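You operate a simulated robot arm through the tools that you are given. There is no shell and no other tool. Be economical: measure what you need, move in short steps, check, and stop when the job is done.

The job below is to be done with a simulated robot arm. You get a single attempt, and the scene is never put back.

TASK
Take the brown mended vase and put it in the green basin.

It is judged by the outcome, as a careful person would: the job done as asked, and still so three seconds after it is handed in. It fails if anything else is knocked over, pushed out of place, dropped, spilled or broken.

THE ROBOT
A 6-joint arm with a two-finger parallel gripper, fixed in place. Base frame: the origin is at the foot of the arm, x ahead of it, y to its left, z up; the work surface is at about z = 80. Lengths are in cm, angles in rad, forces in N, time in s.
With the tool pointing down near the work surface it reaches from about 24 to 64 cm from the base axis. Its first joint turns from -1.152 to 1.152 rad. Payload 2.7 kg.
Tool frame: the origin (TCP) lies between the finger pads and is the grasp point; the fingertips stand 2.3 cm ahead of it; z points along the fingers, y is the line along which they close. Largest opening 9.4 cm; finger width 3.8, thickness 1; the body of the gripper, 5.4 by 9.6 cm, starts 3.9 cm behind the TCP.
Orientation is that of the tool frame in the base frame, as a unit quaternion [x, y, z, w]. With the fingers straight down and closing along the base's y, the tool's x points along the base's -x, its y along +y and its z along -z.

THE INTERFACE
- The arm moves only by the tool nudge_tool. Its argument "motion" is one flat list of numbers, 7 for each row, row after row: the finger opening in cm, from 0 to 9.4, then the shift along the base's x, y, z in units of 300 mm (1.0 is 300 mm), then the turn, a rotation vector about the base's x, y, z in units of 90 degrees (1.0 is 90 degrees). In form: [grip, dx, dy, dz, wx, wy, wz, grip, dx, dy, dz, wx, wy, wz, ...]. A call has 1 to 10 rows; each row is the pose to reach, as a shift and turn from the pose commanded when the call began. A call with a number of a shift or a turn outside -1 to 1 is refused whole. Rows are played at 5 a second. More than 5 cm and 0.15 rad between two rows, or a gripper value outside its range, and nothing of the call is played. A pose out of reach is approached as far as the arm can. The call stops where the force on the tool passes 40 N (or 10 N more than at its start, if that is more) or the arm is blocked; 0.2 s more then pass. Each finger travels about 4.5 cm/s and halts on what it meets, pressing with about 43 N; the grip force reading is that of the motor and also rises with nothing between the fingers. The clock runs only during rows and for 0.2 s after the last one: add rows that repeat a pose to give the fingers time. It gives the time, the measured TCP pose, the force on the tool (base axes), the opening and the grip force at its end, in the units of the frame above (readings bear some noise).
- Cameras (640 x 400 px; columns grow to the right, rows downward): "scene" is fixed at [6.74, -42.23, 141.47]; the picture's right is [0.85, -0.52, 0.00], its down [-0.24, -0.39, -0.89] and it looks along [0.47, 0.76, -0.45] (base axes); focal length 330 px, centre (320, 200). "wrist" rides on the gripper at [8.6, 1.6, -7.5] in the tool frame; the picture's right is [-0.18, 0.98, 0.00], its down [-0.58, -0.11, -0.81] and it looks along [-0.79, -0.15, 0.59] (tool axes); focal length 243 px, centre (320, 200). There is no depth. A picture from a camera that has moved, and an enlarged one, comes with that camera's place and axes in the base frame and with its lens.
- get_image(camera): a new picture of that camera. The clock stands still meanwhile.
- close_up(camera, box): a new picture of the part [left, top, right, bottom] of that camera's present view, enlarged. The clock stands still meanwhile.
- finish_job(): hands the job in; it is judged then, once.

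Go step by step. Nothing tells you positions but the pictures and the camera data: compare them with the known pose of the tool, close in by small moves and look again before you grip or let go. The budget is 90 turns and 38 pictures, counting those below and the enlarged ones. Unless the task says otherwise, let go and move clear before handing in, and close with one line.

The tools are called after ">>>" by a JSON object that holds its "api" and its "payload". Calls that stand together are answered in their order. nudge_tool: Moves the arm, as the interface text tells. Its arguments: {"type":"object","properties":{"motion":{"type":"array"}},"required":["motion"]} The other tools are called the same way: get_image (camera) takes a picture; close_up (camera, box) takes an enlarged picture of a part of a camera's view; finish_job () hands the job in.

At the start:

```text
time_s: 0.0
position: [38.87, 14.43, 117.62]
tool_rot: [0.0, 1.0, 0.0, 0.0]
ft_force: [0.1, 0.2, 0.2]
opening: 9.4
finger_force: 0.1
```

scene: 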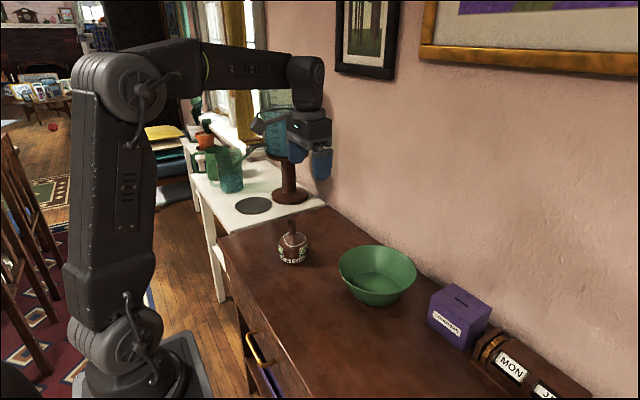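
wrist: 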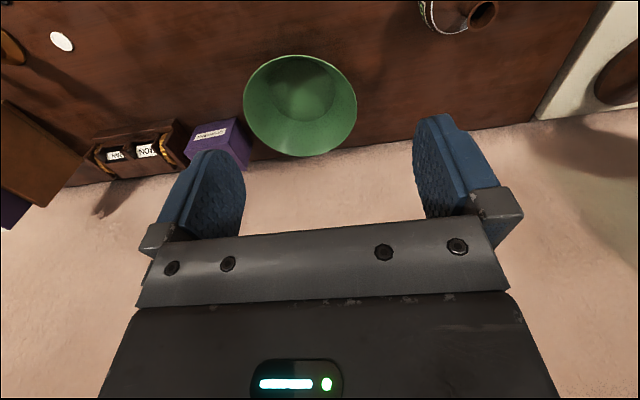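

The brown vase stands near the left of the table, with the green basin to its right. I'll enlarge both to measure them.

>>> {"api": "close_up", "payload": {"camera": "scene", "box": [240, 200, 340, 290]}}

>>> {"api": "close_up", "payload": {"camera": "scene", "box": [320, 220, 500, 370]}}

```text
4.44 times, centred on (290, 245) of scene
camera zoom: at [6.74, -42.23, 141.47], right [0.85, -0.52, 0.0], down [-0.24, -0.39, -0.89], along [0.47, 0.76, -0.45], focal length 1467 px, centre (453, 0)
```

zoom: 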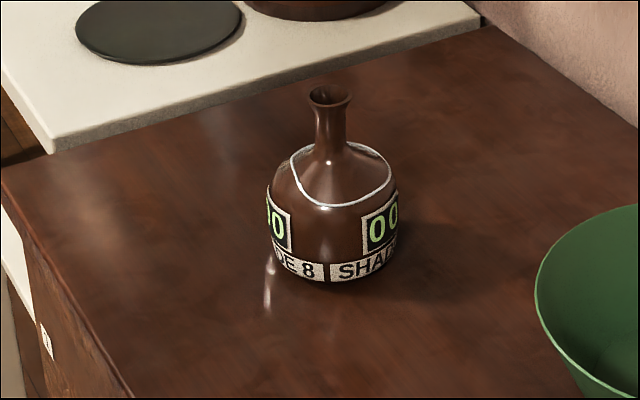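

```text
2.67 times, centred on (410, 295) of scene
camera zoom: at [6.74, -42.23, 141.47], right [0.85, -0.52, 0.0], down [-0.24, -0.39, -0.89], along [0.47, 0.76, -0.45], focal length 880 px, centre (80, -53)
```

zoom: 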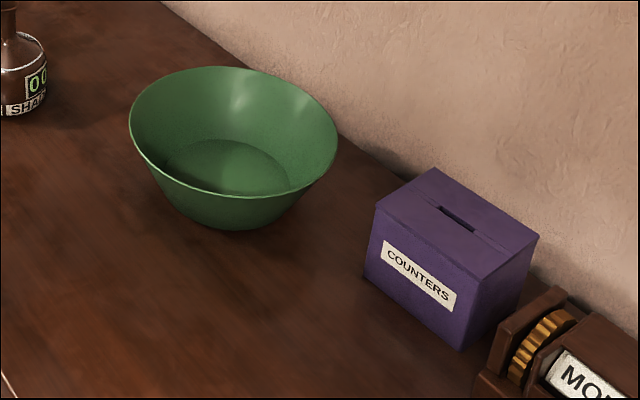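

Estimates: vase axis near (43.4, 32.4), about 13 cm high and 8.8 cm across, with a mend line around the shoulder at z≈87. Basin centre is near (55.5, 9), rim z≈87. The glued neck should be spared, so I want to hold the body with a tilted tool. First I'll check the gripper's shape.

>>> {"api": "close_up", "payload": {"camera": "scene", "box": [230, 40, 350, 200]}}

>>> {"api": "close_up", "payload": {"camera": "wrist", "box": [200, 0, 520, 200]}}

```text
2.50 times, centred on (290, 120) of scene
camera zoom: at [6.74, -42.23, 141.47], right [0.85, -0.52, 0.0], down [-0.24, -0.39, -0.89], along [0.47, 0.76, -0.45], focal length 825 px, centre (395, 400)
```

zoom: 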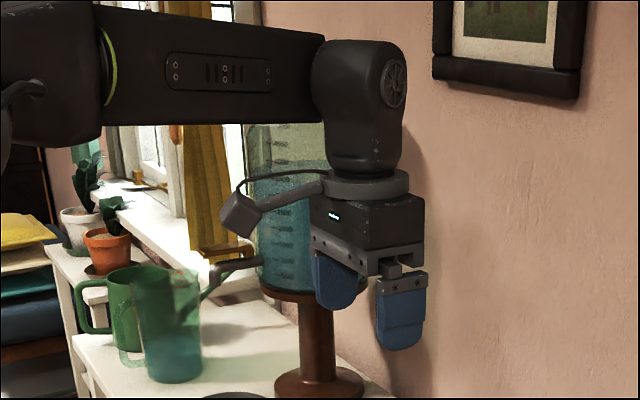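

```text
2.00 times, centred on (360, 100) of wrist
camera zoom: at [30.09, 16.14, 125.13], right [0.18, 0.98, 0.0], down [0.58, -0.11, 0.81], along [0.79, -0.15, -0.59], focal length 485 px, centre (240, 400)
```

zoom: 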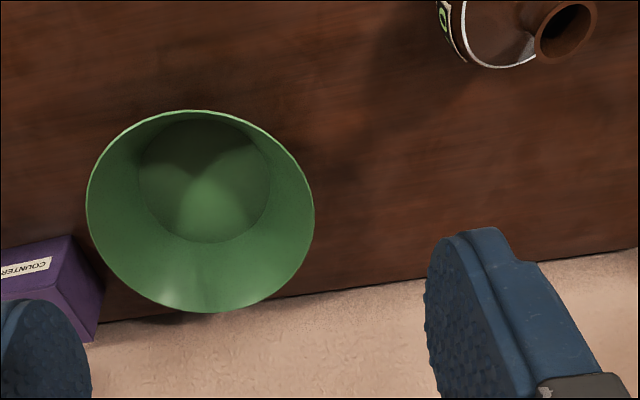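

The camera bracket is solid and sits on the tool's +x side, so I'll turn the tool round to put it on top. Then I'll tilt about 60° and grip the vase body below the mend. First comes the yaw, up high and in place.

>>> {"api": "nudge_tool", "payload": {"motion": [9.4, 0, 0, 0, 0, 0, -0.0806, 9.4, 0, 0, 0, 0, 0, -0.1611, 9.4, 0, 0, 0, 0, 0, -0.2417, 9.4, 0, 0, 0, 0, 0, -0.3222, 9.4, 0, 0, 0, 0, 0, -0.4028, 9.4, 0, 0, 0, 0, 0, -0.4833, 9.4, 0, 0, 0, 0, 0, -0.5639, 9.4, 0, 0, 0, 0, 0, -0.6444, 9.4, 0, 0, 0, 0, 0, -0.725, 9.4, 0, 0, 0, 0, 0, -0.8056]}}

>>> {"api": "nudge_tool", "payload": {"motion": [9.4, 0, 0, 0, 0, 0, -0.0806, 9.4, 0, 0, 0, 0, 0, -0.1611, 9.4, 0, 0, 0, 0, 0, -0.2417, 9.4, 0, 0, 0, 0, 0, -0.3222, 9.4, 0, 0, 0, 0, 0, -0.4028, 9.4, 0, 0, 0, 0, 0, -0.4833, 9.4, 0, 0, 0, 0, 0, -0.5639, 9.4, 0, 0, 0, 0, 0, -0.6444, 9.4, 0, 0, 0, 0, 0, -0.725, 9.4, 0, 0, 0, 0, 0, -0.8056]}}

```text
time_s: 2.2
position: [38.96, 14.51, 117.74]
tool_rot: [0.592, 0.806, 0.001, -0.001]
ft_force: [0.2, 0.0, 0.7]
opening: 9.4
finger_force: 0.0
```

```text
time_s: 4.4
position: [39.02, 14.43, 117.56]
tool_rot: [0.954, 0.3, -0.001, 0.0]
ft_force: [0.4, -0.6, -0.1]
opening: 9.41
finger_force: 0.1
```

The yaw worked: the tool's x axis now points at 35°. Next I'll tilt 60° forward, in place.

>>> {"api": "nudge_tool", "payload": {"motion": [9.4, 0, 0, 0, 0.0478, -0.0683, 0, 9.4, 0, 0, 0, 0.0956, -0.1365, 0, 9.4, 0, 0, 0, 0.1434, -0.2048, 0, 9.4, 0, 0, 0, 0.1912, -0.273, 0, 9.4, 0, 0, 0, 0.239, -0.3413, 0, 9.4, 0, 0, 0, 0.2868, -0.4096, 0, 9.4, 0, 0, 0, 0.3346, -0.4778, 0, 9.4, 0, 0, 0, 0.3824, -0.5461, 0]}}

>>> {"api": "get_image", "payload": {"camera": "scene"}}

>>> {"api": "get_image", "payload": {"camera": "wrist"}}

```text
time_s: 6.2
position: [38.94, 14.33, 117.53]
tool_rot: [0.826, 0.26, 0.477, -0.15]
ft_force: [-0.3, 0.2, -0.1]
opening: 9.42
finger_force: 0.1
```

```text
31 pictures are left
```

scene: 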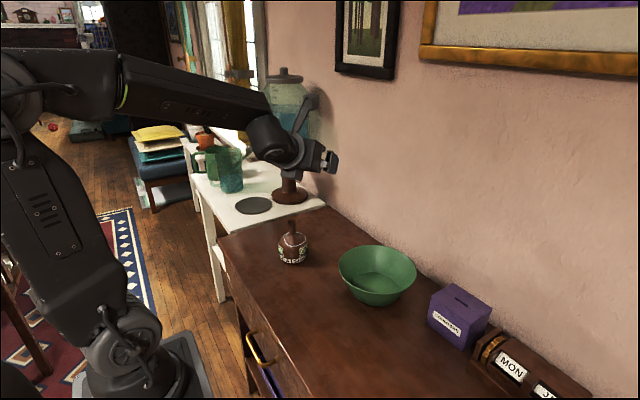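

```text
30 pictures are left
camera wrist: at [37.89, 11.9, 128.9], right [0.49, -0.86, -0.16], down [-0.87, -0.48, -0.1], along [0.01, 0.19, -0.98], focal length 243 px, centre (320, 200)
```

wrist: 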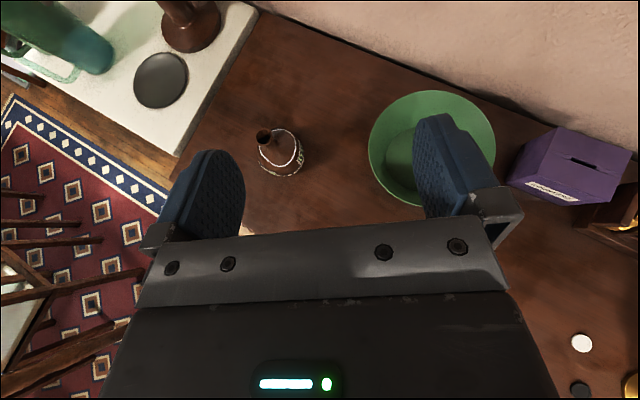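

The pose is reachable and the wrist camera now looks straight down. Refined positions: vase axis (42.8, 32.0), basin (54.9, 8.0). I'll move to a stand-off about 10 cm behind the grasp along the tool axis.

>>> {"api": "nudge_tool", "payload": {"motion": [9.4, -0.0167, 0.05, -0.1163, 0, 0, 0, 9.4, -0.0333, 0.1, -0.2325, 0, 0, 0, 9.4, -0.05, 0.15, -0.3488, 0, 0, 0, 9.4, -0.0667, 0.2, -0.465, 0, 0, 0, 9.4, -0.0833, 0.25, -0.5813, 0, 0, 0, 9.4, -0.1, 0.3, -0.6975, 0, 0, 0, 9.4, -0.1167, 0.35, -0.8138, 0, 0, 0, 9.4, -0.1333, 0.4, -0.93, 0, 0, 0]}}

>>> {"api": "get_image", "payload": {"camera": "scene"}}

>>> {"api": "get_image", "payload": {"camera": "wrist"}}

```text
time_s: 8.0
position: [36.6, 23.96, 90.17]
tool_rot: [0.825, 0.265, 0.474, -0.157]
ft_force: [-0.1, 0.4, 0.3]
opening: 9.37
finger_force: 0.1
out of reach, approached as far as the arm can: row 7, 8
```

```text
29 pictures are left
```

scene: 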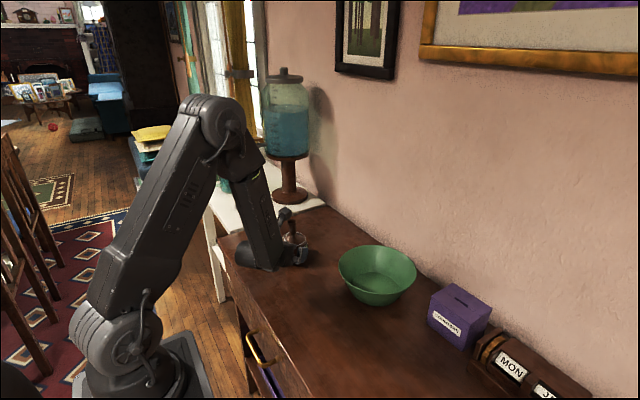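

```text
28 pictures are left
camera wrist: at [35.72, 21.35, 101.41], right [0.5, -0.85, -0.17], down [-0.87, -0.49, -0.1], along [0.0, 0.19, -0.98], focal length 243 px, centre (320, 200)
```

wrist: 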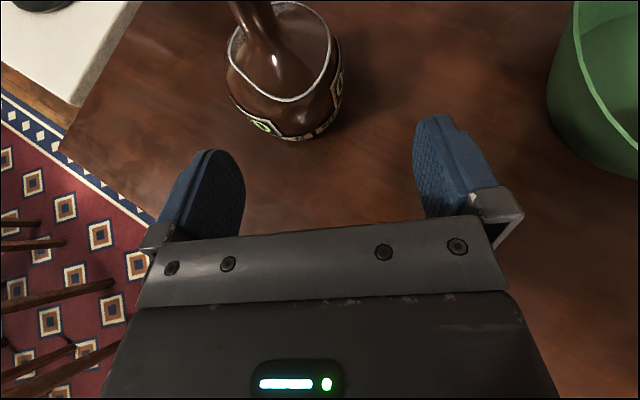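

The last stand-off was slightly too close in for the arm. I'll step forward a little, staying clear of the vase, and see how the pose responds.

>>> {"api": "nudge_tool", "payload": {"motion": [9.4, 0.024, 0.013, -0.017, 0, 0, 0, 9.4, 0.0483, 0.0267, -0.0333, 0, 0, 0, 9.4, 0.0483, 0.0267, -0.0333, 0, 0, 0]}}

```text
time_s: 8.8
position: [38.36, 24.17, 89.44]
tool_rot: [0.825, 0.263, 0.476, -0.153]
ft_force: [1.1, 0.5, -0.3]
opening: 9.4
finger_force: 0.0
out of reach, approached as far as the arm can: row 1, 2, 3
```

There seems to be a wrist limit this close in, so I'll go up, align above the vase, and come down vertically with the same tilt. The palm geometry clears the neck that way.

>>> {"api": "nudge_tool", "payload": {"motion": [9.4, 0, 0, 0.12, 0, 0, 0, 9.4, 0, 0, 0.24, 0, 0, 0, 9.4, 0, 0, 0.32, 0, 0, 0, 9.4, 0, 0, 0.32, 0, 0, 0]}}

```text
time_s: 9.8
position: [38.36, 24.25, 99.09]
tool_rot: [0.825, 0.26, 0.478, -0.151]
ft_force: [-0.2, -0.2, 0.3]
opening: 9.41
finger_force: 0.0
```

Back in reach. Now across to above the vase.

>>> {"api": "nudge_tool", "payload": {"motion": [9.4, 0.04, 0.0783, 0, 0, 0, 0, 9.4, 0.08, 0.1567, 0, 0, 0, 0, 9.4, 0.12, 0.235, 0, 0, 0, 0, 9.4, 0.12, 0.235, 0, 0, 0, 0]}}

>>> {"api": "get_image", "payload": {"camera": "wrist"}}

>>> {"api": "get_image", "payload": {"camera": "scene"}}

```text
time_s: 10.8
position: [42.55, 30.39, 99.39]
tool_rot: [0.825, 0.264, 0.475, -0.154]
ft_force: [-0.2, 0.1, 0.9]
opening: 9.41
finger_force: 0.0
out of reach, approached as far as the arm can: row 3, 4
```

```text
27 pictures are left
camera wrist: at [41.66, 27.92, 110.68], right [0.49, -0.85, -0.16], down [-0.87, -0.48, -0.1], along [0.0, 0.19, -0.98], focal length 243 px, centre (320, 200)
```

wrist: 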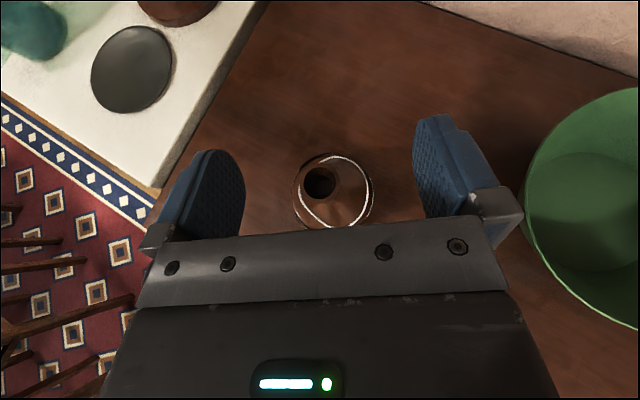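

```text
26 pictures are left
```

scene: 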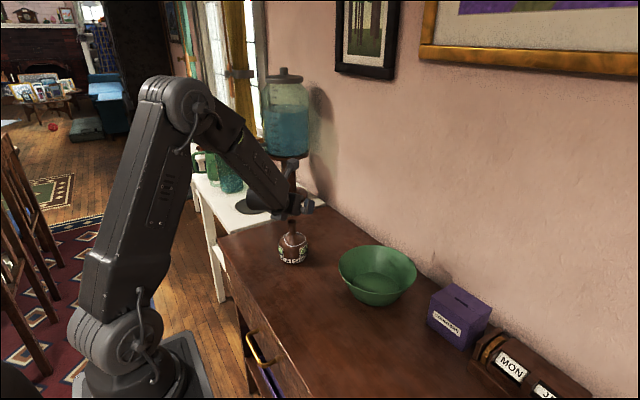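

The limit appears when the arm's azimuth passes the tool's, so I'll yaw the tool another 15° to about 50° and then re-align.

>>> {"api": "nudge_tool", "payload": {"motion": [9.4, 0, 0, 0, 0, 0, 0.0556, 9.4, 0, 0, 0, 0, 0, 0.1111, 9.4, 0, 0, 0, 0, 0, 0.1667, 9.4, -0.0073, 0.0187, 0, 0, 0, 0.1667, 9.4, -0.0073, 0.0187, 0, 0, 0, 0.1667]}}

>>> {"api": "get_image", "payload": {"camera": "wrist"}}

```text
time_s: 12.0
position: [42.41, 31.09, 99.38]
tool_rot: [0.785, 0.366, 0.453, -0.212]
ft_force: [1.1, 0.2, -0.1]
opening: 9.41
finger_force: 0.0
```

```text
25 pictures are left
camera wrist: at [42.04, 28.48, 110.62], right [0.69, -0.7, -0.16], down [-0.72, -0.69, -0.1], along [-0.04, 0.18, -0.98], focal length 243 px, centre (320, 200)
```

wrist: 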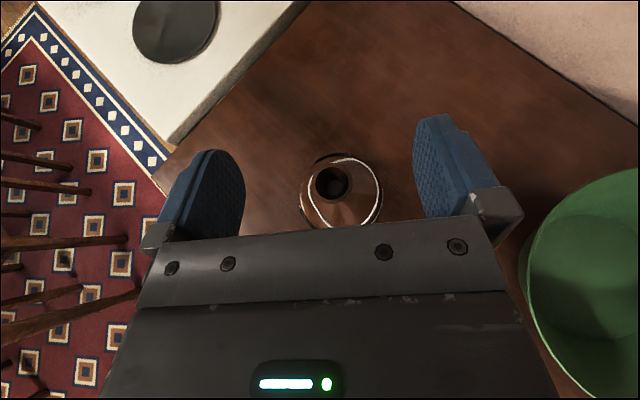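

Now in reach and well centred laterally on the vase. I'll descend 7 cm, so the fingers straddle only the neck region, and check again.

>>> {"api": "nudge_tool", "payload": {"motion": [9.4, 0, 0, -0.08, 0, 0, 0, 9.4, 0, 0, -0.16, 0, 0, 0, 9.4, 0, 0, -0.2333, 0, 0, 0, 9.4, 0, 0, -0.2333, 0, 0, 0]}}

>>> {"api": "get_image", "payload": {"camera": "wrist"}}

>>> {"api": "close_up", "payload": {"camera": "scene", "box": [240, 180, 360, 280]}}

```text
time_s: 13.0
position: [42.39, 30.9, 92.33]
tool_rot: [0.785, 0.367, 0.453, -0.211]
ft_force: [-0.8, -1.3, 0.1]
opening: 9.4
finger_force: 0.0
```

```text
24 pictures are left
camera wrist: at [42.1, 28.41, 103.59], right [0.69, -0.7, -0.16], down [-0.72, -0.69, -0.1], along [-0.04, 0.18, -0.98], focal length 243 px, centre (320, 200)
```

wrist: 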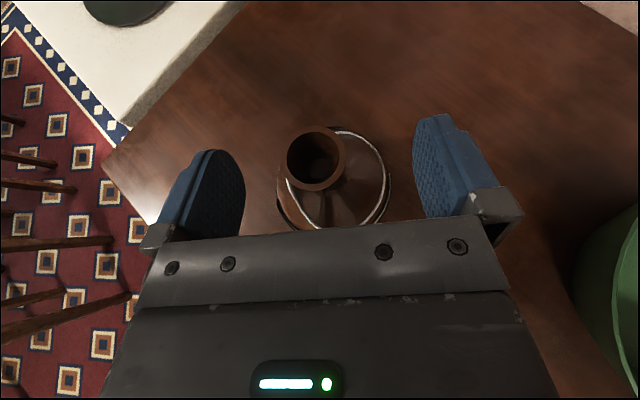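

```text
4.00 times, centred on (300, 230) of scene
camera zoom: at [6.74, -42.23, 141.47], right [0.85, -0.52, 0.0], down [-0.24, -0.39, -0.89], along [0.47, 0.76, -0.45], focal length 1320 px, centre (400, 80)
```

zoom: 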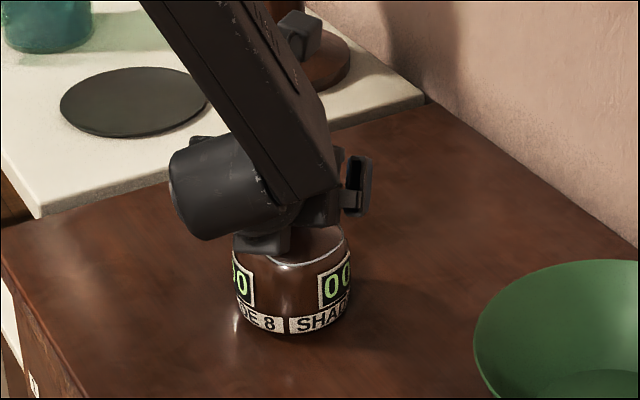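

The vase sits about 0.2 cm to the tool's left. I'll make that correction and go down to z≈87.5, slowly.

>>> {"api": "nudge_tool", "payload": {"motion": [9.4, -0.005, 0.0045, 0, 0, 0, 0, 9.4, -0.005, 0.0045, -0.05, 0, 0, 0, 9.4, -0.005, 0.0045, -0.1, 0, 0, 0, 9.4, -0.005, 0.0045, -0.13, 0, 0, 0, 9.4, -0.005, 0.0045, -0.16, 0, 0, 0, 9.4, -0.005, 0.0045, -0.16, 0, 0, 0]}}

>>> {"api": "get_image", "payload": {"camera": "wrist"}}

>>> {"api": "close_up", "payload": {"camera": "scene", "box": [240, 180, 360, 280]}}

```text
time_s: 14.4
position: [42.29, 31.13, 87.49]
tool_rot: [0.785, 0.366, 0.454, -0.211]
ft_force: [-0.5, 0.1, 0.3]
opening: 9.39
finger_force: 0.0
```

```text
22 pictures are left
camera wrist: at [41.99, 28.56, 98.72], right [0.69, -0.7, -0.16], down [-0.72, -0.69, -0.1], along [-0.04, 0.18, -0.98], focal length 243 px, centre (320, 200)
```

wrist: 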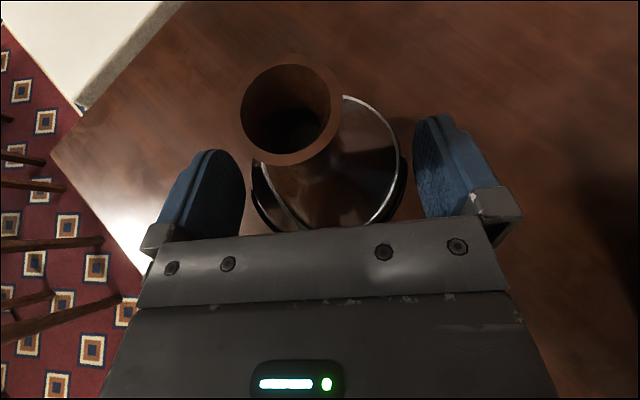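

```text
4.00 times, centred on (300, 230) of scene
camera zoom: at [6.74, -42.23, 141.47], right [0.85, -0.52, 0.0], down [-0.24, -0.39, -0.89], along [0.47, 0.76, -0.45], focal length 1320 px, centre (400, 80)
```

zoom: 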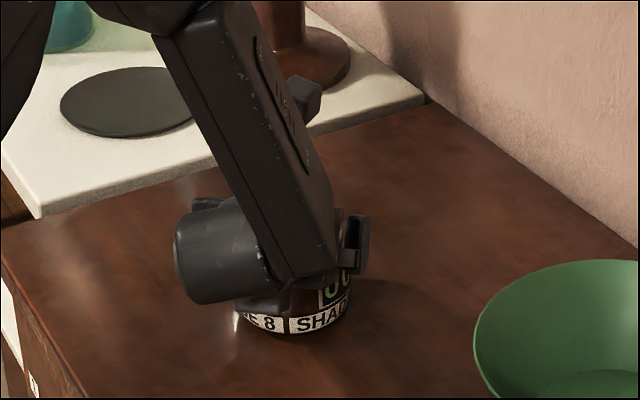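

Centred between the fingers and clear of the neck. I'll go down another 2.7 cm to the grasp height.

>>> {"api": "nudge_tool", "payload": {"motion": [9.4, 0, 0, -0.03, 0, 0, 0, 9.4, 0, 0, -0.06, 0, 0, 0, 9.4, 0, 0, -0.09, 0, 0, 0, 9.4, 0, 0, -0.09, 0, 0, 0]}}

>>> {"api": "get_image", "payload": {"camera": "wrist"}}

>>> {"api": "close_up", "payload": {"camera": "scene", "box": [240, 180, 360, 280]}}

```text
time_s: 15.4
position: [42.28, 31.21, 84.83]
tool_rot: [0.785, 0.366, 0.453, -0.212]
ft_force: [-0.3, -0.1, -0.7]
opening: 9.38
finger_force: 0.1
```

```text
20 pictures are left
camera wrist: at [41.94, 28.57, 96.11], right [0.69, -0.7, -0.16], down [-0.72, -0.69, -0.1], along [-0.04, 0.18, -0.98], focal length 243 px, centre (320, 200)
```

wrist: 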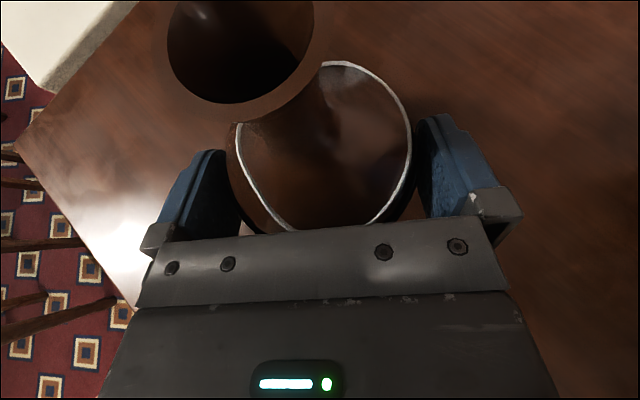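

```text
4.00 times, centred on (300, 230) of scene
camera zoom: at [6.74, -42.23, 141.47], right [0.85, -0.52, 0.0], down [-0.24, -0.39, -0.89], along [0.47, 0.76, -0.45], focal length 1320 px, centre (400, 80)
```

zoom: 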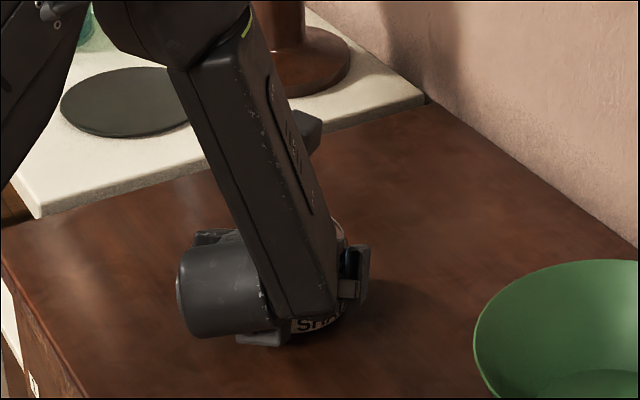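

No contact so far, and the fingers straddle the body below the mend line. Closing now.

>>> {"api": "nudge_tool", "payload": {"motion": [8.8, 0, 0, 0, 0, 0, 0, 8.2, 0, 0, 0, 0, 0, 0, 7.6, 0, 0, 0, 0, 0, 0, 7.6, 0, 0, 0, 0, 0, 0, 7.6, 0, 0, 0, 0, 0, 0]}}

>>> {"api": "get_image", "payload": {"camera": "wrist"}}

```text
time_s: 16.6
position: [42.3, 31.12, 84.96]
tool_rot: [0.785, 0.366, 0.454, -0.211]
ft_force: [0.0, 0.5, 0.3]
opening: 8.57
finger_force: 43.3
```

```text
18 pictures are left
camera wrist: at [41.93, 28.57, 96.13], right [0.69, -0.7, -0.16], down [-0.72, -0.69, -0.1], along [-0.04, 0.18, -0.98], focal length 243 px, centre (320, 200)
```

wrist: 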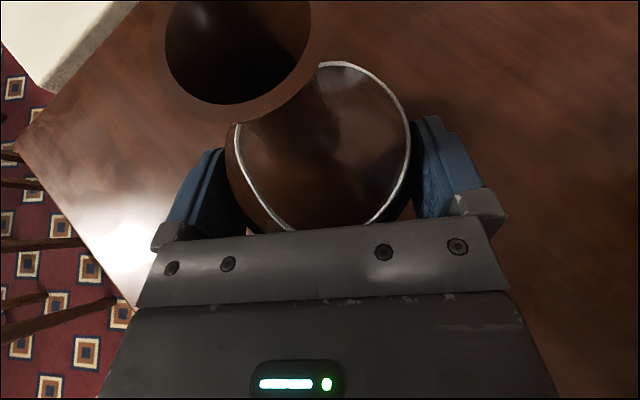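

Gripped at 8.57 cm on the body with 43 N. I'll lift slowly and check.

>>> {"api": "nudge_tool", "payload": {"motion": [7.6, 0, 0, 0.02, 0, 0, 0, 7.6, 0, 0, 0.06, 0, 0, 0, 7.6, 0, 0, 0.12, 0, 0, 0, 7.6, 0, 0, 0.2, 0, 0, 0, 7.6, 0, 0, 0.3, 0, 0, 0, 7.6, 0, 0, 0.4, 0, 0, 0, 7.6, 0, 0, 0.46, 0, 0, 0, 7.6, 0, 0, 0.46, 0, 0, 0]}}

>>> {"api": "get_image", "payload": {"camera": "scene"}}

```text
time_s: 18.4
position: [42.26, 31.29, 98.58]
tool_rot: [0.785, 0.367, 0.453, -0.211]
ft_force: [0.7, 0.5, -2.5]
opening: 8.56
finger_force: 43.1
```

```text
17 pictures are left
```

scene: 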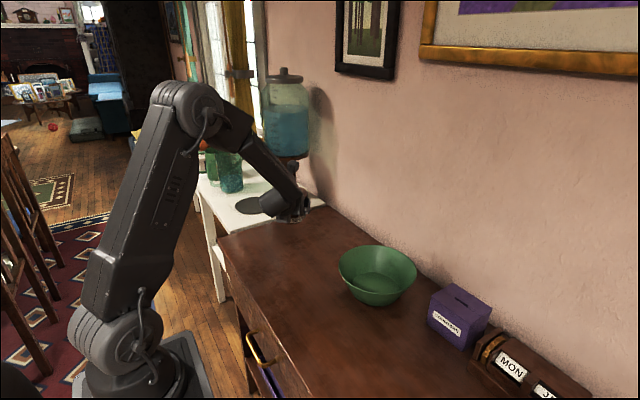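

The vase is held cleanly. Now I'll carry it over the basin, turning the tool azimuth to about 25° on the way.

>>> {"api": "nudge_tool", "payload": {"motion": [7.6, 0.0294, -0.0552, 0, 0, 0, -0.0198, 7.6, 0.0882, -0.1657, 0, 0, 0, -0.0595, 7.6, 0.147, -0.2762, 0, 0, 0, -0.0992, 7.6, 0.2058, -0.3867, 0, 0, 0, -0.1389, 7.6, 0.2646, -0.4972, 0, 0, 0, -0.1786, 7.6, 0.3234, -0.6077, 0, 0, 0, -0.2183, 7.6, 0.3822, -0.7182, 0, 0, 0, -0.258, 7.6, 0.4117, -0.7733, 0, 0, 0, -0.2778, 7.6, 0.4117, -0.7733, 0, 0, 0, -0.2778]}}

>>> {"api": "get_image", "payload": {"camera": "wrist"}}

>>> {"api": "get_image", "payload": {"camera": "scene"}}

```text
time_s: 20.4
position: [54.62, 7.98, 98.66]
tool_rot: [0.846, 0.187, 0.488, -0.107]
ft_force: [-0.2, -0.1, -2.2]
opening: 8.54
finger_force: 42.9
```

```text
16 pictures are left
camera wrist: at [53.25, 5.66, 109.84], right [0.33, -0.93, -0.16], down [-0.94, -0.32, -0.1], along [0.04, 0.18, -0.98], focal length 243 px, centre (320, 200)
```

wrist: 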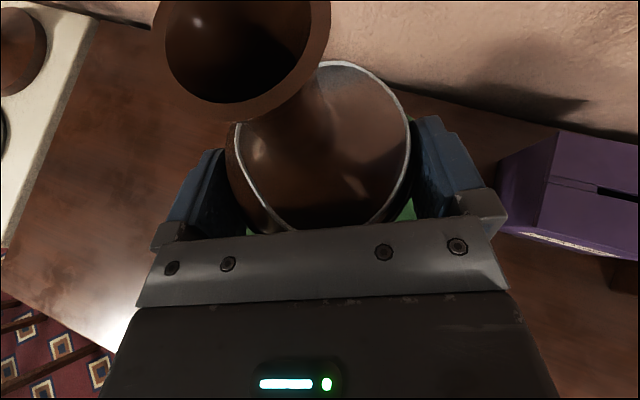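

```text
15 pictures are left
```

scene: 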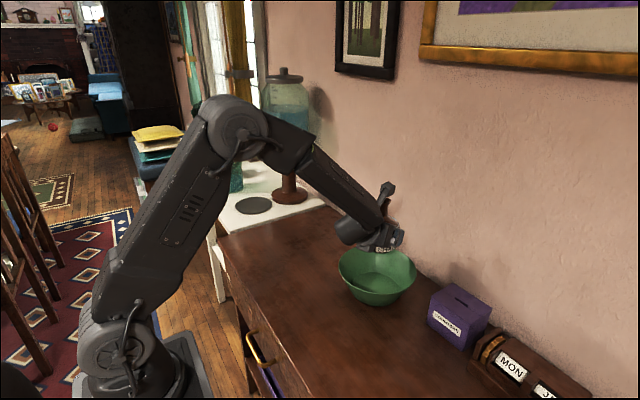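

Vase axis is about 0.8 cm beyond the basin centre, which gives the gripper room over the near rim (rim z≈87.5). I'll descend most of the way and check clearances.

>>> {"api": "nudge_tool", "payload": {"motion": [7.6, 0, 0, -0.06, 0, 0, 0, 7.6, 0, 0, -0.13, 0, 0, 0, 7.6, 0, 0, -0.2, 0, 0, 0, 7.6, 0, 0, -0.26, 0, 0, 0, 7.6, 0, 0, -0.31, 0, 0, 0, 7.6, 0, 0, -0.34, 0, 0, 0, 7.6, 0, 0, -0.36, 0, 0, 0, 7.6, 0, 0, -0.36, 0, 0, 0]}}

>>> {"api": "close_up", "payload": {"camera": "scene", "box": [310, 200, 450, 320]}}

>>> {"api": "get_image", "payload": {"camera": "wrist"}}

```text
time_s: 22.2
position: [54.68, 7.91, 87.79]
tool_rot: [0.845, 0.188, 0.489, -0.109]
ft_force: [-0.4, -0.2, 1.7]
opening: 8.55
finger_force: 43.6
```

```text
3.33 times, centred on (380, 260) of scene
camera zoom: at [6.74, -42.23, 141.47], right [0.85, -0.52, 0.0], down [-0.24, -0.39, -0.89], along [0.47, 0.76, -0.45], focal length 1100 px, centre (120, 0)
```

zoom: 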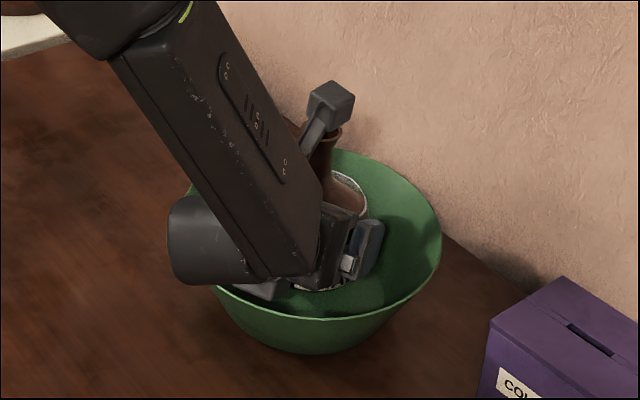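

```text
13 pictures are left
camera wrist: at [53.18, 5.62, 99.05], right [0.33, -0.93, -0.16], down [-0.94, -0.32, -0.1], along [0.04, 0.18, -0.98], focal length 243 px, centre (320, 200)
```

wrist: 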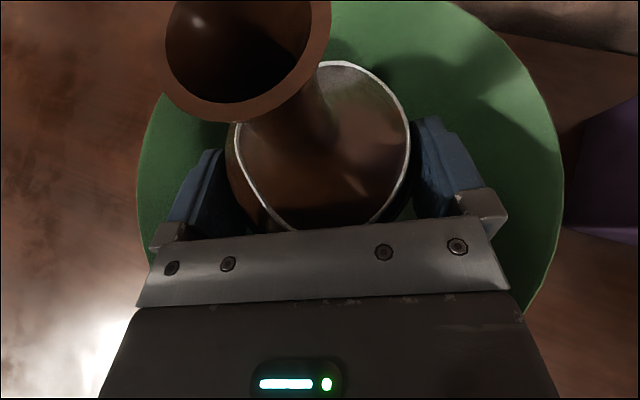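

The basin is well centred laterally. The force reading changed slightly, so I'll check it standing still before going on.

>>> {"api": "nudge_tool", "payload": {"motion": [7.6, 0, 0, 0, 0, 0, 0, 7.6, 0, 0, 0, 0, 0, 0]}}

>>> {"api": "close_up", "payload": {"camera": "scene", "box": [345, 245, 415, 305]}}

```text
time_s: 22.8
position: [54.56, 7.95, 87.75]
tool_rot: [0.846, 0.188, 0.487, -0.108]
ft_force: [0.3, 0.0, 1.1]
opening: 8.57
finger_force: 43.3
```

```text
6.67 times, centred on (380, 275) of scene
camera zoom: at [6.74, -42.23, 141.47], right [0.85, -0.52, 0.0], down [-0.24, -0.39, -0.89], along [0.47, 0.76, -0.45], focal length 2200 px, centre (-80, -300)
```

zoom: 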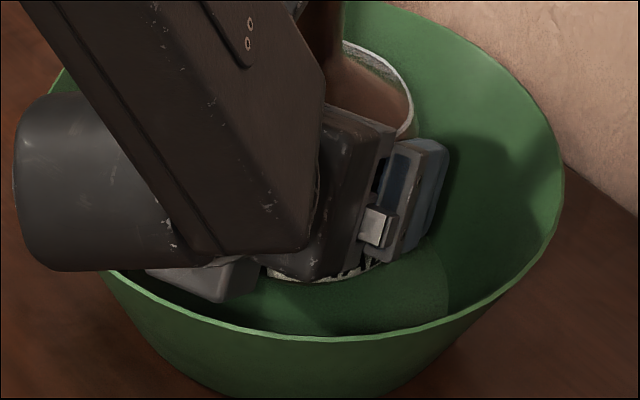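

The tool now reads about 3.5 N of upward support, so the vase has probably just touched the basin floor. I'll test with a tiny further descent.

>>> {"api": "nudge_tool", "payload": {"motion": [7.6, 0, 0, -0.005, 0, 0, 0, 7.6, 0, 0, -0.01, 0, 0, 0, 7.6, 0, 0, -0.01, 0, 0, 0]}}

```text
time_s: 23.6
position: [54.54, 7.84, 87.58]
tool_rot: [0.845, 0.188, 0.489, -0.109]
ft_force: [0.0, -0.1, 1.4]
opening: 8.55
finger_force: 43.4
```

The force did not rise. I'll go another 0.3 cm and see whether the vase shifts in the grip.

>>> {"api": "nudge_tool", "payload": {"motion": [7.6, 0, 0, -0.005, 0, 0, 0, 7.6, 0, 0, -0.01, 0, 0, 0, 7.6, 0, 0, -0.01, 0, 0, 0]}}

>>> {"api": "get_image", "payload": {"camera": "wrist"}}

```text
time_s: 24.4
position: [54.67, 7.88, 87.23]
tool_rot: [0.845, 0.187, 0.489, -0.108]
ft_force: [0.8, 0.2, 1.0]
opening: 8.56
finger_force: 43.6
```

```text
11 pictures are left
camera wrist: at [53.18, 5.6, 98.49], right [0.33, -0.93, -0.16], down [-0.94, -0.32, -0.1], along [0.04, 0.18, -0.98], focal length 243 px, centre (320, 200)
```

wrist: 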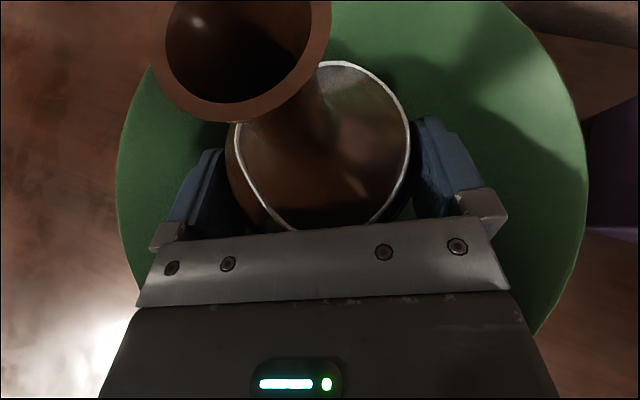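

The rim looks closer than the descent alone explains, so the basin may be tipping under something. I'll check from the scene camera.

>>> {"api": "close_up", "payload": {"camera": "scene", "box": [320, 220, 500, 370]}}

```text
2.67 times, centred on (410, 295) of scene
camera zoom: at [6.74, -42.23, 141.47], right [0.85, -0.52, 0.0], down [-0.24, -0.39, -0.89], along [0.47, 0.76, -0.45], focal length 880 px, centre (80, -53)
```

zoom: 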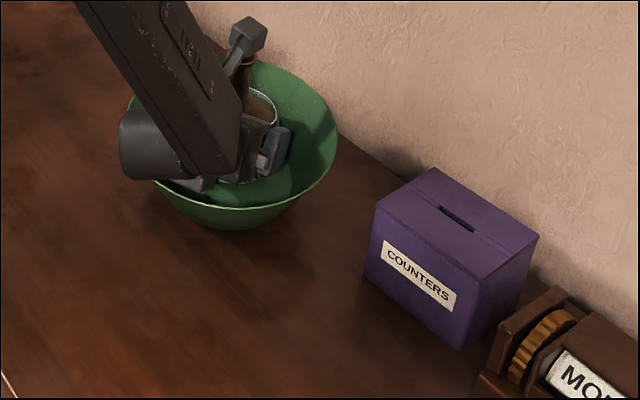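

The near rim is being pressed by the wrist housing and the basin has tipped slightly. I'll raise straight up at once, then yaw the tool toward the arm's plane so the elbow-side cylinder lies level and higher.

>>> {"api": "nudge_tool", "payload": {"motion": [7.6, 0, 0, 0.01, 0, 0, 0, 7.6, 0, 0, 0.02, 0, 0, 0, 7.6, 0, 0, 0.03, 0, 0, 0, 7.6, 0, 0, 0.045, 0, 0, 0, 7.6, 0, 0, 0.08, 0, 0, 0, 7.6, 0, 0, 0.15, 0, 0, 0, 7.6, 0, 0, 0.26, 0, 0, 0, 7.6, 0, 0, 0.26, 0, 0, 0]}}

>>> {"api": "close_up", "payload": {"camera": "scene", "box": [320, 170, 500, 320]}}

```text
time_s: 26.2
position: [54.62, 8.06, 94.98]
tool_rot: [0.845, 0.187, 0.489, -0.108]
ft_force: [1.0, -0.7, -2.7]
opening: 8.55
finger_force: 42.9
```

```text
2.67 times, centred on (410, 245) of scene
camera zoom: at [6.74, -42.23, 141.47], right [0.85, -0.52, 0.0], down [-0.24, -0.39, -0.89], along [0.47, 0.76, -0.45], focal length 880 px, centre (80, 80)
```

zoom: 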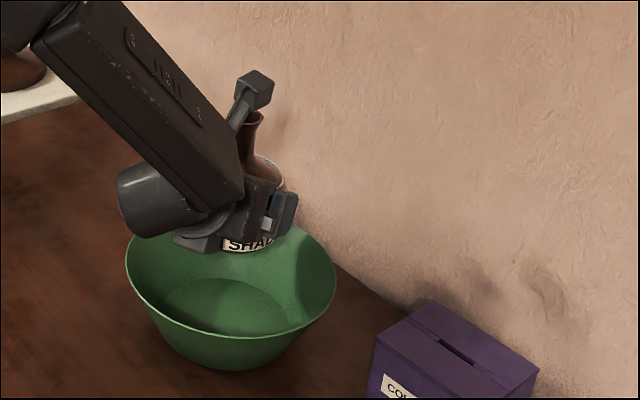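

The basin settled back in place, within about 0.3 cm. Now I'll yaw the tool −13° toward the arm's plane.

>>> {"api": "nudge_tool", "payload": {"motion": [7.6, 0, 0, 0, 0, 0, -0.036, 7.6, 0, 0, 0, 0, 0, -0.072, 7.6, 0, 0, 0, 0, 0, -0.108, 7.6, 0, 0, 0, 0, 0, -0.144, 7.6, 0, 0, 0, 0, 0, -0.144]}}

>>> {"api": "close_up", "payload": {"camera": "scene", "box": [320, 170, 500, 320]}}

```text
time_s: 27.4
position: [54.61, 7.96, 94.97]
tool_rot: [0.861, 0.091, 0.497, -0.052]
ft_force: [0.3, 0.4, -2.3]
opening: 8.55
finger_force: 43.0
```

```text
2.67 times, centred on (410, 245) of scene
camera zoom: at [6.75, -42.23, 141.47], right [0.85, -0.52, 0.0], down [-0.24, -0.39, -0.89], along [0.47, 0.76, -0.45], focal length 880 px, centre (80, 80)
```

zoom: 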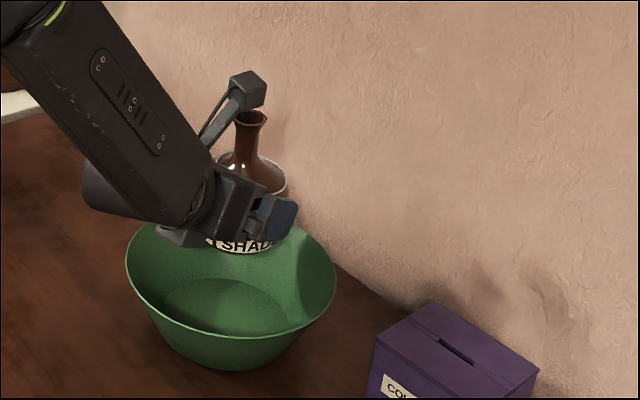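

I want to identify the light-grey part under the gripper, which may be what touched the rim.

>>> {"api": "close_up", "payload": {"camera": "scene", "box": [340, 210, 410, 270]}}

```text
6.67 times, centred on (375, 240) of scene
camera zoom: at [6.75, -42.23, 141.47], right [0.85, -0.52, 0.0], down [-0.24, -0.39, -0.89], along [0.47, 0.76, -0.45], focal length 2200 px, centre (-47, -67)
```

zoom: 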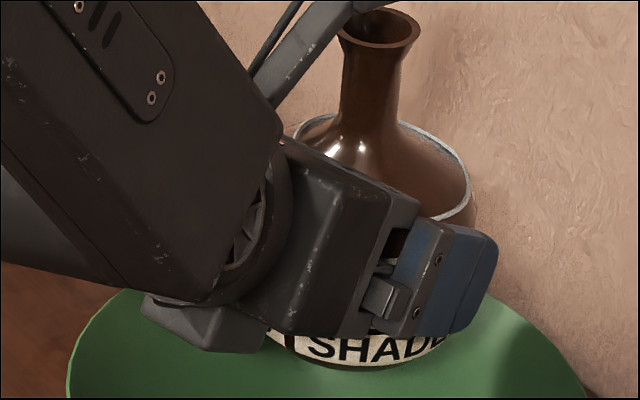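

A grey block under the wrist is what hits the near rim with a 60° tilt. The fix is to set the vase down on a clear part of the table, around (46, 25), re-grip the body at about 45°, and then place it. First I'll carry it there.

>>> {"api": "nudge_tool", "payload": {"motion": [7.6, 0, 0, 0.13, 0, 0, 0, 7.6, -0.05, 0.09, 0.16, 0, 0, 0.055, 7.6, -0.1, 0.18, 0.16, 0, 0, 0.11, 7.6, -0.155, 0.273, 0.16, 0, 0, 0.166, 7.6, -0.21, 0.365, 0.16, 0, 0, 0.222, 7.6, -0.26, 0.456, 0.16, 0, 0, 0.277, 7.6, -0.31, 0.547, 0.16, 0, 0, 0.333, 7.6, -0.31, 0.547, 0.16, 0, 0, 0.333]}}

```text
time_s: 29.2
position: [45.33, 24.53, 99.64]
tool_rot: [0.808, 0.312, 0.467, -0.179]
ft_force: [-0.8, -0.6, -2.6]
opening: 8.55
finger_force: 42.5
```

Now lowering to just above the table.

>>> {"api": "nudge_tool", "payload": {"motion": [7.6, 0, 0, -0.1, 0, 0, 0, 7.6, 0, 0, -0.2, 0, 0, 0, 7.6, 0, 0, -0.3, 0, 0, 0, 7.6, 0, 0, -0.38, 0, 0, 0, 7.6, 0, 0, -0.44, 0, 0, 0, 7.6, 0, 0, -0.47, 0, 0, 0, 7.6, 0, 0, -0.47, 0, 0, 0]}}

>>> {"api": "nudge_tool", "payload": {"motion": [7.6, 0, 0, -0.006, 0, 0, 0, 7.6, 0, 0, -0.012, 0, 0, 0, 7.6, 0, 0, -0.012, 0, 0, 0]}}

```text
time_s: 30.8
position: [45.35, 24.56, 85.72]
tool_rot: [0.808, 0.31, 0.467, -0.179]
ft_force: [-0.2, -0.1, -1.3]
opening: 8.55
finger_force: 43.3
```

```text
time_s: 31.6
position: [45.3, 24.56, 85.42]
tool_rot: [0.809, 0.311, 0.467, -0.179]
ft_force: [-0.4, 0.2, -1.3]
opening: 8.57
finger_force: 43.2
```

Still hanging free. A little lower.

>>> {"api": "nudge_tool", "payload": {"motion": [7.6, 0, 0, -0.005, 0, 0, 0, 7.6, 0, 0, -0.01, 0, 0, 0, 7.6, 0, 0, -0.015, 0, 0, 0, 7.6, 0, 0, -0.015, 0, 0, 0]}}

```text
time_s: 32.6
position: [45.28, 24.45, 85.05]
tool_rot: [0.808, 0.311, 0.467, -0.179]
ft_force: [-0.6, 0.4, -2.5]
opening: 8.57
finger_force: 43.3
```

>>> {"api": "nudge_tool", "payload": {"motion": [7.6, 0, 0, -0.004, 0, 0, 0, 7.6, 0, 0, -0.008, 0, 0, 0, 7.6, 0, 0, -0.008, 0, 0, 0]}}

```text
time_s: 33.4
position: [45.43, 24.41, 84.77]
tool_rot: [0.807, 0.31, 0.469, -0.179]
ft_force: [-8.0, -0.2, 20.3]
opening: 8.57
finger_force: 43.2
```

Touchdown on the table. I'll ease up 0.1 cm and open the fingers.

>>> {"api": "nudge_tool", "payload": {"motion": [7.6, 0, 0, 0.004, 0, 0, 0, 7.6, 0, 0, 0.004, 0, 0, 0]}}

>>> {"api": "nudge_tool", "payload": {"motion": [8.8, 0, 0, 0, 0, 0, 0, 9.4, 0, 0, 0, 0, 0, 0, 9.4, 0, 0, 0, 0, 0, 0, 9.4, 0, 0, 0, 0, 0, 0]}}

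>>> {"api": "get_image", "payload": {"camera": "wrist"}}

```text
time_s: 34.0
position: [45.38, 24.48, 84.78]
tool_rot: [0.808, 0.311, 0.468, -0.179]
ft_force: [0.7, 4.1, 12.1]
opening: 8.56
finger_force: 42.9
```

```text
time_s: 35.0
position: [45.33, 24.4, 84.9]
tool_rot: [0.808, 0.311, 0.467, -0.179]
ft_force: [0.0, -0.6, -0.1]
opening: 9.38
finger_force: 0.0
```

```text
6 pictures are left
camera wrist: at [44.64, 21.82, 96.05], right [0.59, -0.79, -0.16], down [-0.81, -0.58, -0.1], along [-0.01, 0.19, -0.98], focal length 243 px, centre (320, 200)
```

wrist: 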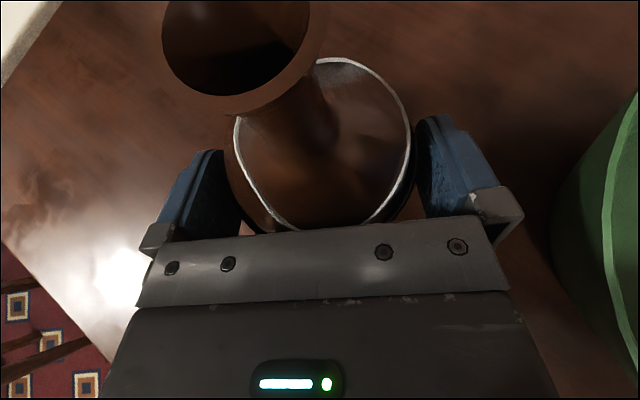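

The vase stands centred between the open fingers. I'll rotate the tool in place to 45° about the closing axis and raise it 0.6 cm. This brings the palm to about 1.8 cm from the neck axis, with neck radius about 1.

>>> {"api": "nudge_tool", "payload": {"motion": [9.4, 0, 0, 0.01, -0.0279, 0.0309, 0, 9.4, 0, 0, 0.015, -0.0558, 0.0618, 0, 9.4, 0, 0, 0.02, -0.0838, 0.0928, 0, 9.4, 0, 0, 0.02, -0.1117, 0.1237, 0, 9.4, 0, 0, 0.02, -0.1117, 0.1237, 0]}}

>>> {"api": "get_image", "payload": {"camera": "wrist"}}

```text
time_s: 36.2
position: [45.18, 24.44, 85.42]
tool_rot: [0.863, 0.331, 0.357, -0.136]
ft_force: [0.1, 0.4, 0.3]
opening: 9.39
finger_force: 0.0
```

```text
5 pictures are left
camera wrist: at [46.81, 23.84, 96.86], right [0.56, -0.82, -0.13], down [-0.8, -0.58, 0.16], along [-0.2, 0.01, -0.98], focal length 243 px, centre (320, 200)
```

wrist: 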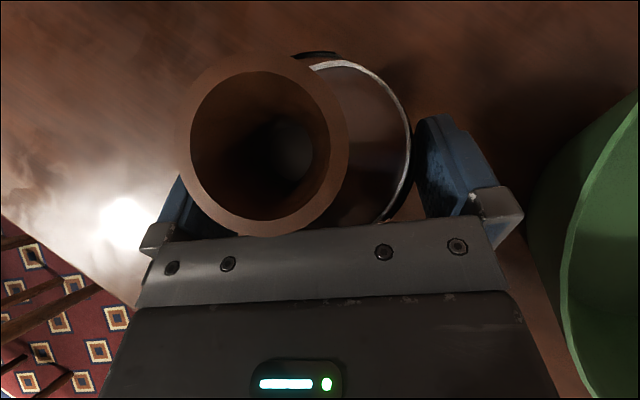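

No contact, and the neck is clear of the palm. Gripping the body again.

>>> {"api": "nudge_tool", "payload": {"motion": [8.8, 0, 0, 0, 0, 0, 0, 8.2, 0, 0, 0, 0, 0, 0, 7.6, 0, 0, 0, 0, 0, 0, 7.6, 0, 0, 0, 0, 0, 0, 7.6, 0, 0, 0, 0, 0, 0]}}

>>> {"api": "nudge_tool", "payload": {"motion": [7.6, 0, 0, 0.02, 0, 0, 0, 7.6, 0, 0, 0.06, 0, 0, 0, 7.6, 0, 0, 0.12, 0, 0, 0, 7.6, 0, 0, 0.2, 0, 0, 0, 7.6, 0, 0, 0.3, 0, 0, 0, 7.6, 0, 0, 0.4, 0, 0, 0, 7.6, 0, 0, 0.5, 0, 0, 0, 7.6, 0, 0, 0.5, 0, 0, 0]}}

```text
time_s: 37.4
position: [45.31, 24.4, 85.45]
tool_rot: [0.862, 0.331, 0.358, -0.137]
ft_force: [-0.1, -0.5, 1.8]
opening: 8.53
finger_force: 43.1
```

```text
time_s: 39.2
position: [45.3, 24.45, 100.64]
tool_rot: [0.862, 0.331, 0.358, -0.136]
ft_force: [0.1, 1.0, -1.8]
opening: 8.53
finger_force: 43.1
```

Held at 8.53 cm on the body. Carrying it over the basin, with tool azimuth to about 14°.

>>> {"api": "nudge_tool", "payload": {"motion": [7.6, 0.0256, -0.046, 0, 0, 0, -0.026, 7.6, 0.0767, -0.138, 0, 0, 0, -0.0778, 7.6, 0.1278, -0.23, 0, 0, 0, -0.1296, 7.6, 0.1789, -0.322, 0, 0, 0, -0.1815, 7.6, 0.23, -0.414, 0, 0, 0, -0.2333, 7.6, 0.2811, -0.506, 0, 0, 0, -0.285, 7.6, 0.3067, -0.5517, 0, 0, 0, -0.311, 7.6, 0.3067, -0.5517, 0, 0, 0, -0.311]}}

>>> {"api": "nudge_tool", "payload": {"motion": [7.6, 0, 0, -0.08, 0, 0, 0, 7.6, 0, 0, -0.16, 0, 0, 0, 7.6, 0, 0, -0.24, 0, 0, 0, 7.6, 0, 0, -0.31, 0, 0, 0, 7.6, 0, 0, -0.37, 0, 0, 0, 7.6, 0, 0, -0.4, 0, 0, 0, 7.6, 0, 0, -0.4, 0, 0, 0]}}

>>> {"api": "close_up", "payload": {"camera": "scene", "box": [330, 210, 450, 310]}}

```text
time_s: 41.0
position: [54.48, 7.94, 100.46]
tool_rot: [0.917, 0.113, 0.38, -0.047]
ft_force: [-0.1, 0.7, -1.8]
opening: 8.54
finger_force: 42.9
```

```text
time_s: 42.6
position: [54.44, 7.91, 88.4]
tool_rot: [0.917, 0.114, 0.38, -0.046]
ft_force: [-0.6, -0.2, -2.6]
opening: 8.51
finger_force: 43.2
```

```text
4.00 times, centred on (390, 260) of scene
camera zoom: at [6.75, -42.23, 141.47], right [0.85, -0.52, 0.0], down [-0.24, -0.39, -0.89], along [0.47, 0.76, -0.45], focal length 1320 px, centre (40, -40)
```

zoom: 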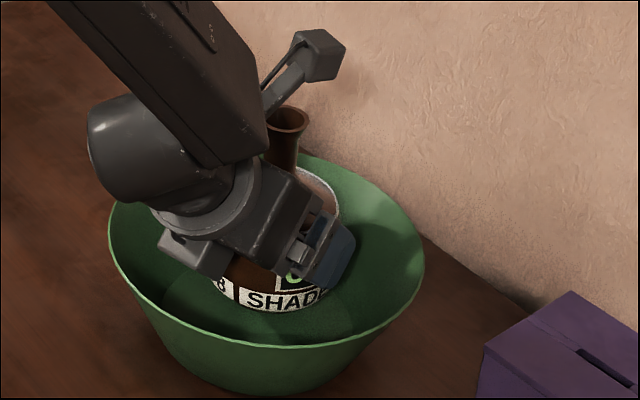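

Good clearance now and the force reads pure weight. Lowering the last ~2 cm in small steps.

>>> {"api": "nudge_tool", "payload": {"motion": [7.6, 0, 0, -0.015, 0, 0, 0, 7.6, 0, 0, -0.03, 0, 0, 0, 7.6, 0, 0, -0.042, 0, 0, 0, 7.6, 0, 0, -0.05, 0, 0, 0, 7.6, 0, 0, -0.05, 0, 0, 0]}}

>>> {"api": "nudge_tool", "payload": {"motion": [7.6, 0, 0, -0.005, 0, 0, 0, 7.6, 0, 0, -0.01, 0, 0, 0, 7.6, 0, 0, -0.01, 0, 0, 0]}}

```text
time_s: 43.8
position: [54.37, 7.82, 86.86]
tool_rot: [0.917, 0.113, 0.38, -0.046]
ft_force: [0.1, -0.3, -2.9]
opening: 8.56
finger_force: 43.2
```

```text
time_s: 44.6
position: [54.46, 7.86, 86.62]
tool_rot: [0.917, 0.113, 0.38, -0.047]
ft_force: [0.2, -1.2, -2.5]
opening: 8.54
finger_force: 42.5
```

>>> {"api": "nudge_tool", "payload": {"motion": [7.6, 0, 0, -0.003, 0, 0, 0, 7.6, 0, 0, -0.007, 0, 0, 0, 7.6, 0, 0, -0.007, 0, 0, 0]}}

```text
time_s: 45.4
position: [54.47, 7.73, 86.38]
tool_rot: [0.917, 0.112, 0.38, -0.046]
ft_force: [-0.4, 0.1, -2.5]
opening: 8.51
finger_force: 43.2
```

Still hanging free. Another 0.2 cm.

>>> {"api": "nudge_tool", "payload": {"motion": [7.6, 0, 0, -0.003, 0, 0, 0, 7.6, 0, 0, -0.006, 0, 0, 0, 7.6, 0, 0, -0.006, 0, 0, 0]}}

```text
time_s: 46.2
position: [54.53, 7.84, 86.23]
tool_rot: [0.917, 0.113, 0.38, -0.046]
ft_force: [-0.4, -0.6, -3.0]
opening: 8.54
finger_force: 43.2
```

>>> {"api": "nudge_tool", "payload": {"motion": [7.6, 0, 0, -0.003, 0, 0, 0, 7.6, 0, 0, -0.006, 0, 0, 0, 7.6, 0, 0, -0.006, 0, 0, 0]}}

```text
time_s: 47.0
position: [54.53, 7.83, 86.01]
tool_rot: [0.916, 0.113, 0.382, -0.047]
ft_force: [-4.2, -1.2, 12.4]
opening: 8.53
finger_force: 43.1
```

The vase is on the basin floor. I'll ease off slightly and look before opening.

>>> {"api": "nudge_tool", "payload": {"motion": [7.6, 0, 0, 0.003, 0, 0, 0, 7.6, 0, 0, 0.003, 0, 0, 0]}}

>>> {"api": "close_up", "payload": {"camera": "scene", "box": [330, 210, 450, 310]}}

```text
time_s: 47.6
position: [54.55, 7.86, 86.13]
tool_rot: [0.916, 0.113, 0.381, -0.047]
ft_force: [3.1, -2.0, 6.6]
opening: 8.52
finger_force: 42.7
```

```text
4.00 times, centred on (390, 260) of scene
camera zoom: at [6.73, -42.23, 141.47], right [0.85, -0.52, 0.0], down [-0.24, -0.39, -0.89], along [0.47, 0.76, -0.45], focal length 1320 px, centre (40, -40)
```

zoom: 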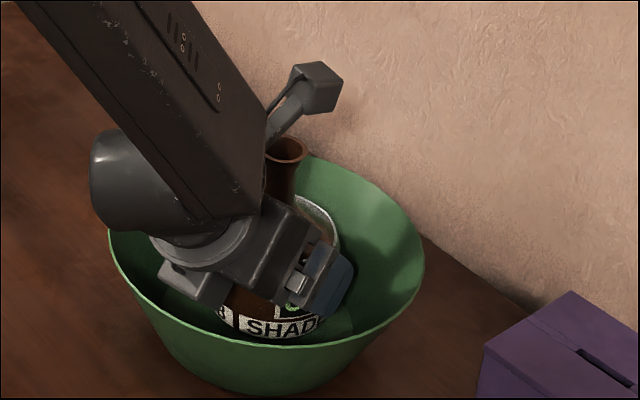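

The basin is level and unmoved. Opening, then retreating back along the tool axis and up.

>>> {"api": "nudge_tool", "payload": {"motion": [8.8, 0, 0, 0, 0, 0, 0, 9.4, 0, 0, 0, 0, 0, 0, 9.4, 0, 0, 0, 0, 0, 0, 9.4, 0, 0, 0, 0, 0, 0]}}

>>> {"api": "nudge_tool", "payload": {"motion": [9.4, -0.0137, -0.0035, 0.0155, 0, 0, 0, 9.4, -0.041, -0.0104, 0.045, 0, 0, 0, 9.4, -0.082, -0.0208, 0.088, 0, 0, 0, 9.4, -0.137, -0.0346, 0.145, 0, 0, 0, 9.4, -0.2, -0.05, 0.215, 0, 0, 0, 9.4, -0.24, -0.06, 0.32, 0, 0, 0, 9.4, -0.26, -0.06, 0.45, 0, 0, 0, 9.4, -0.26, -0.06, 0.55, 0, 0, 0, 9.4, -0.26, -0.06, 0.55, 0, 0, 0]}}

>>> {"api": "get_image", "payload": {"camera": "scene"}}

```text
time_s: 48.6
position: [54.56, 7.8, 86.1]
tool_rot: [0.917, 0.113, 0.38, -0.046]
ft_force: [0.1, -0.4, 0.4]
opening: 9.38
finger_force: 0.0
```

```text
time_s: 50.6
position: [46.82, 6.21, 102.65]
tool_rot: [0.917, 0.113, 0.381, -0.047]
ft_force: [-1.1, 0.0, 0.5]
opening: 9.4
finger_force: 0.0
```

```text
2 pictures are left
```

scene: 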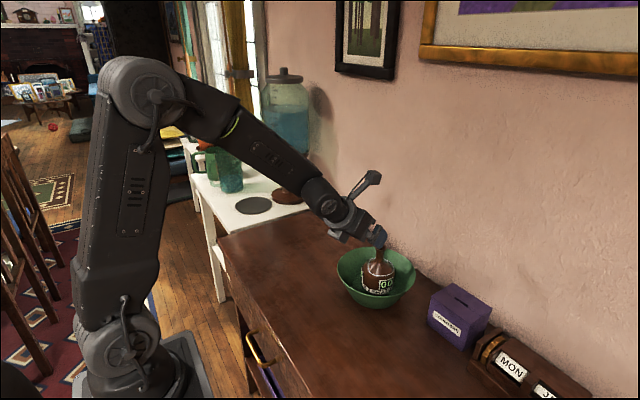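

The vase stands upright in the basin, the gripper is clear and nothing else has moved. I'm handing the job in.

>>> {"api": "finish_job", "payload": {}}

```text
The job is handed in.
```

The brown mended vase is standing upright in the green basin. I held it only by its body, below the mend line. On the first try at placing it, the wrist pressed the basin's near rim and tipped it briefly; it settled back within about 0.3 cm of where it was. I then set the vase down on the table, gripped it again at a steeper angle and placed it without touching the rim.
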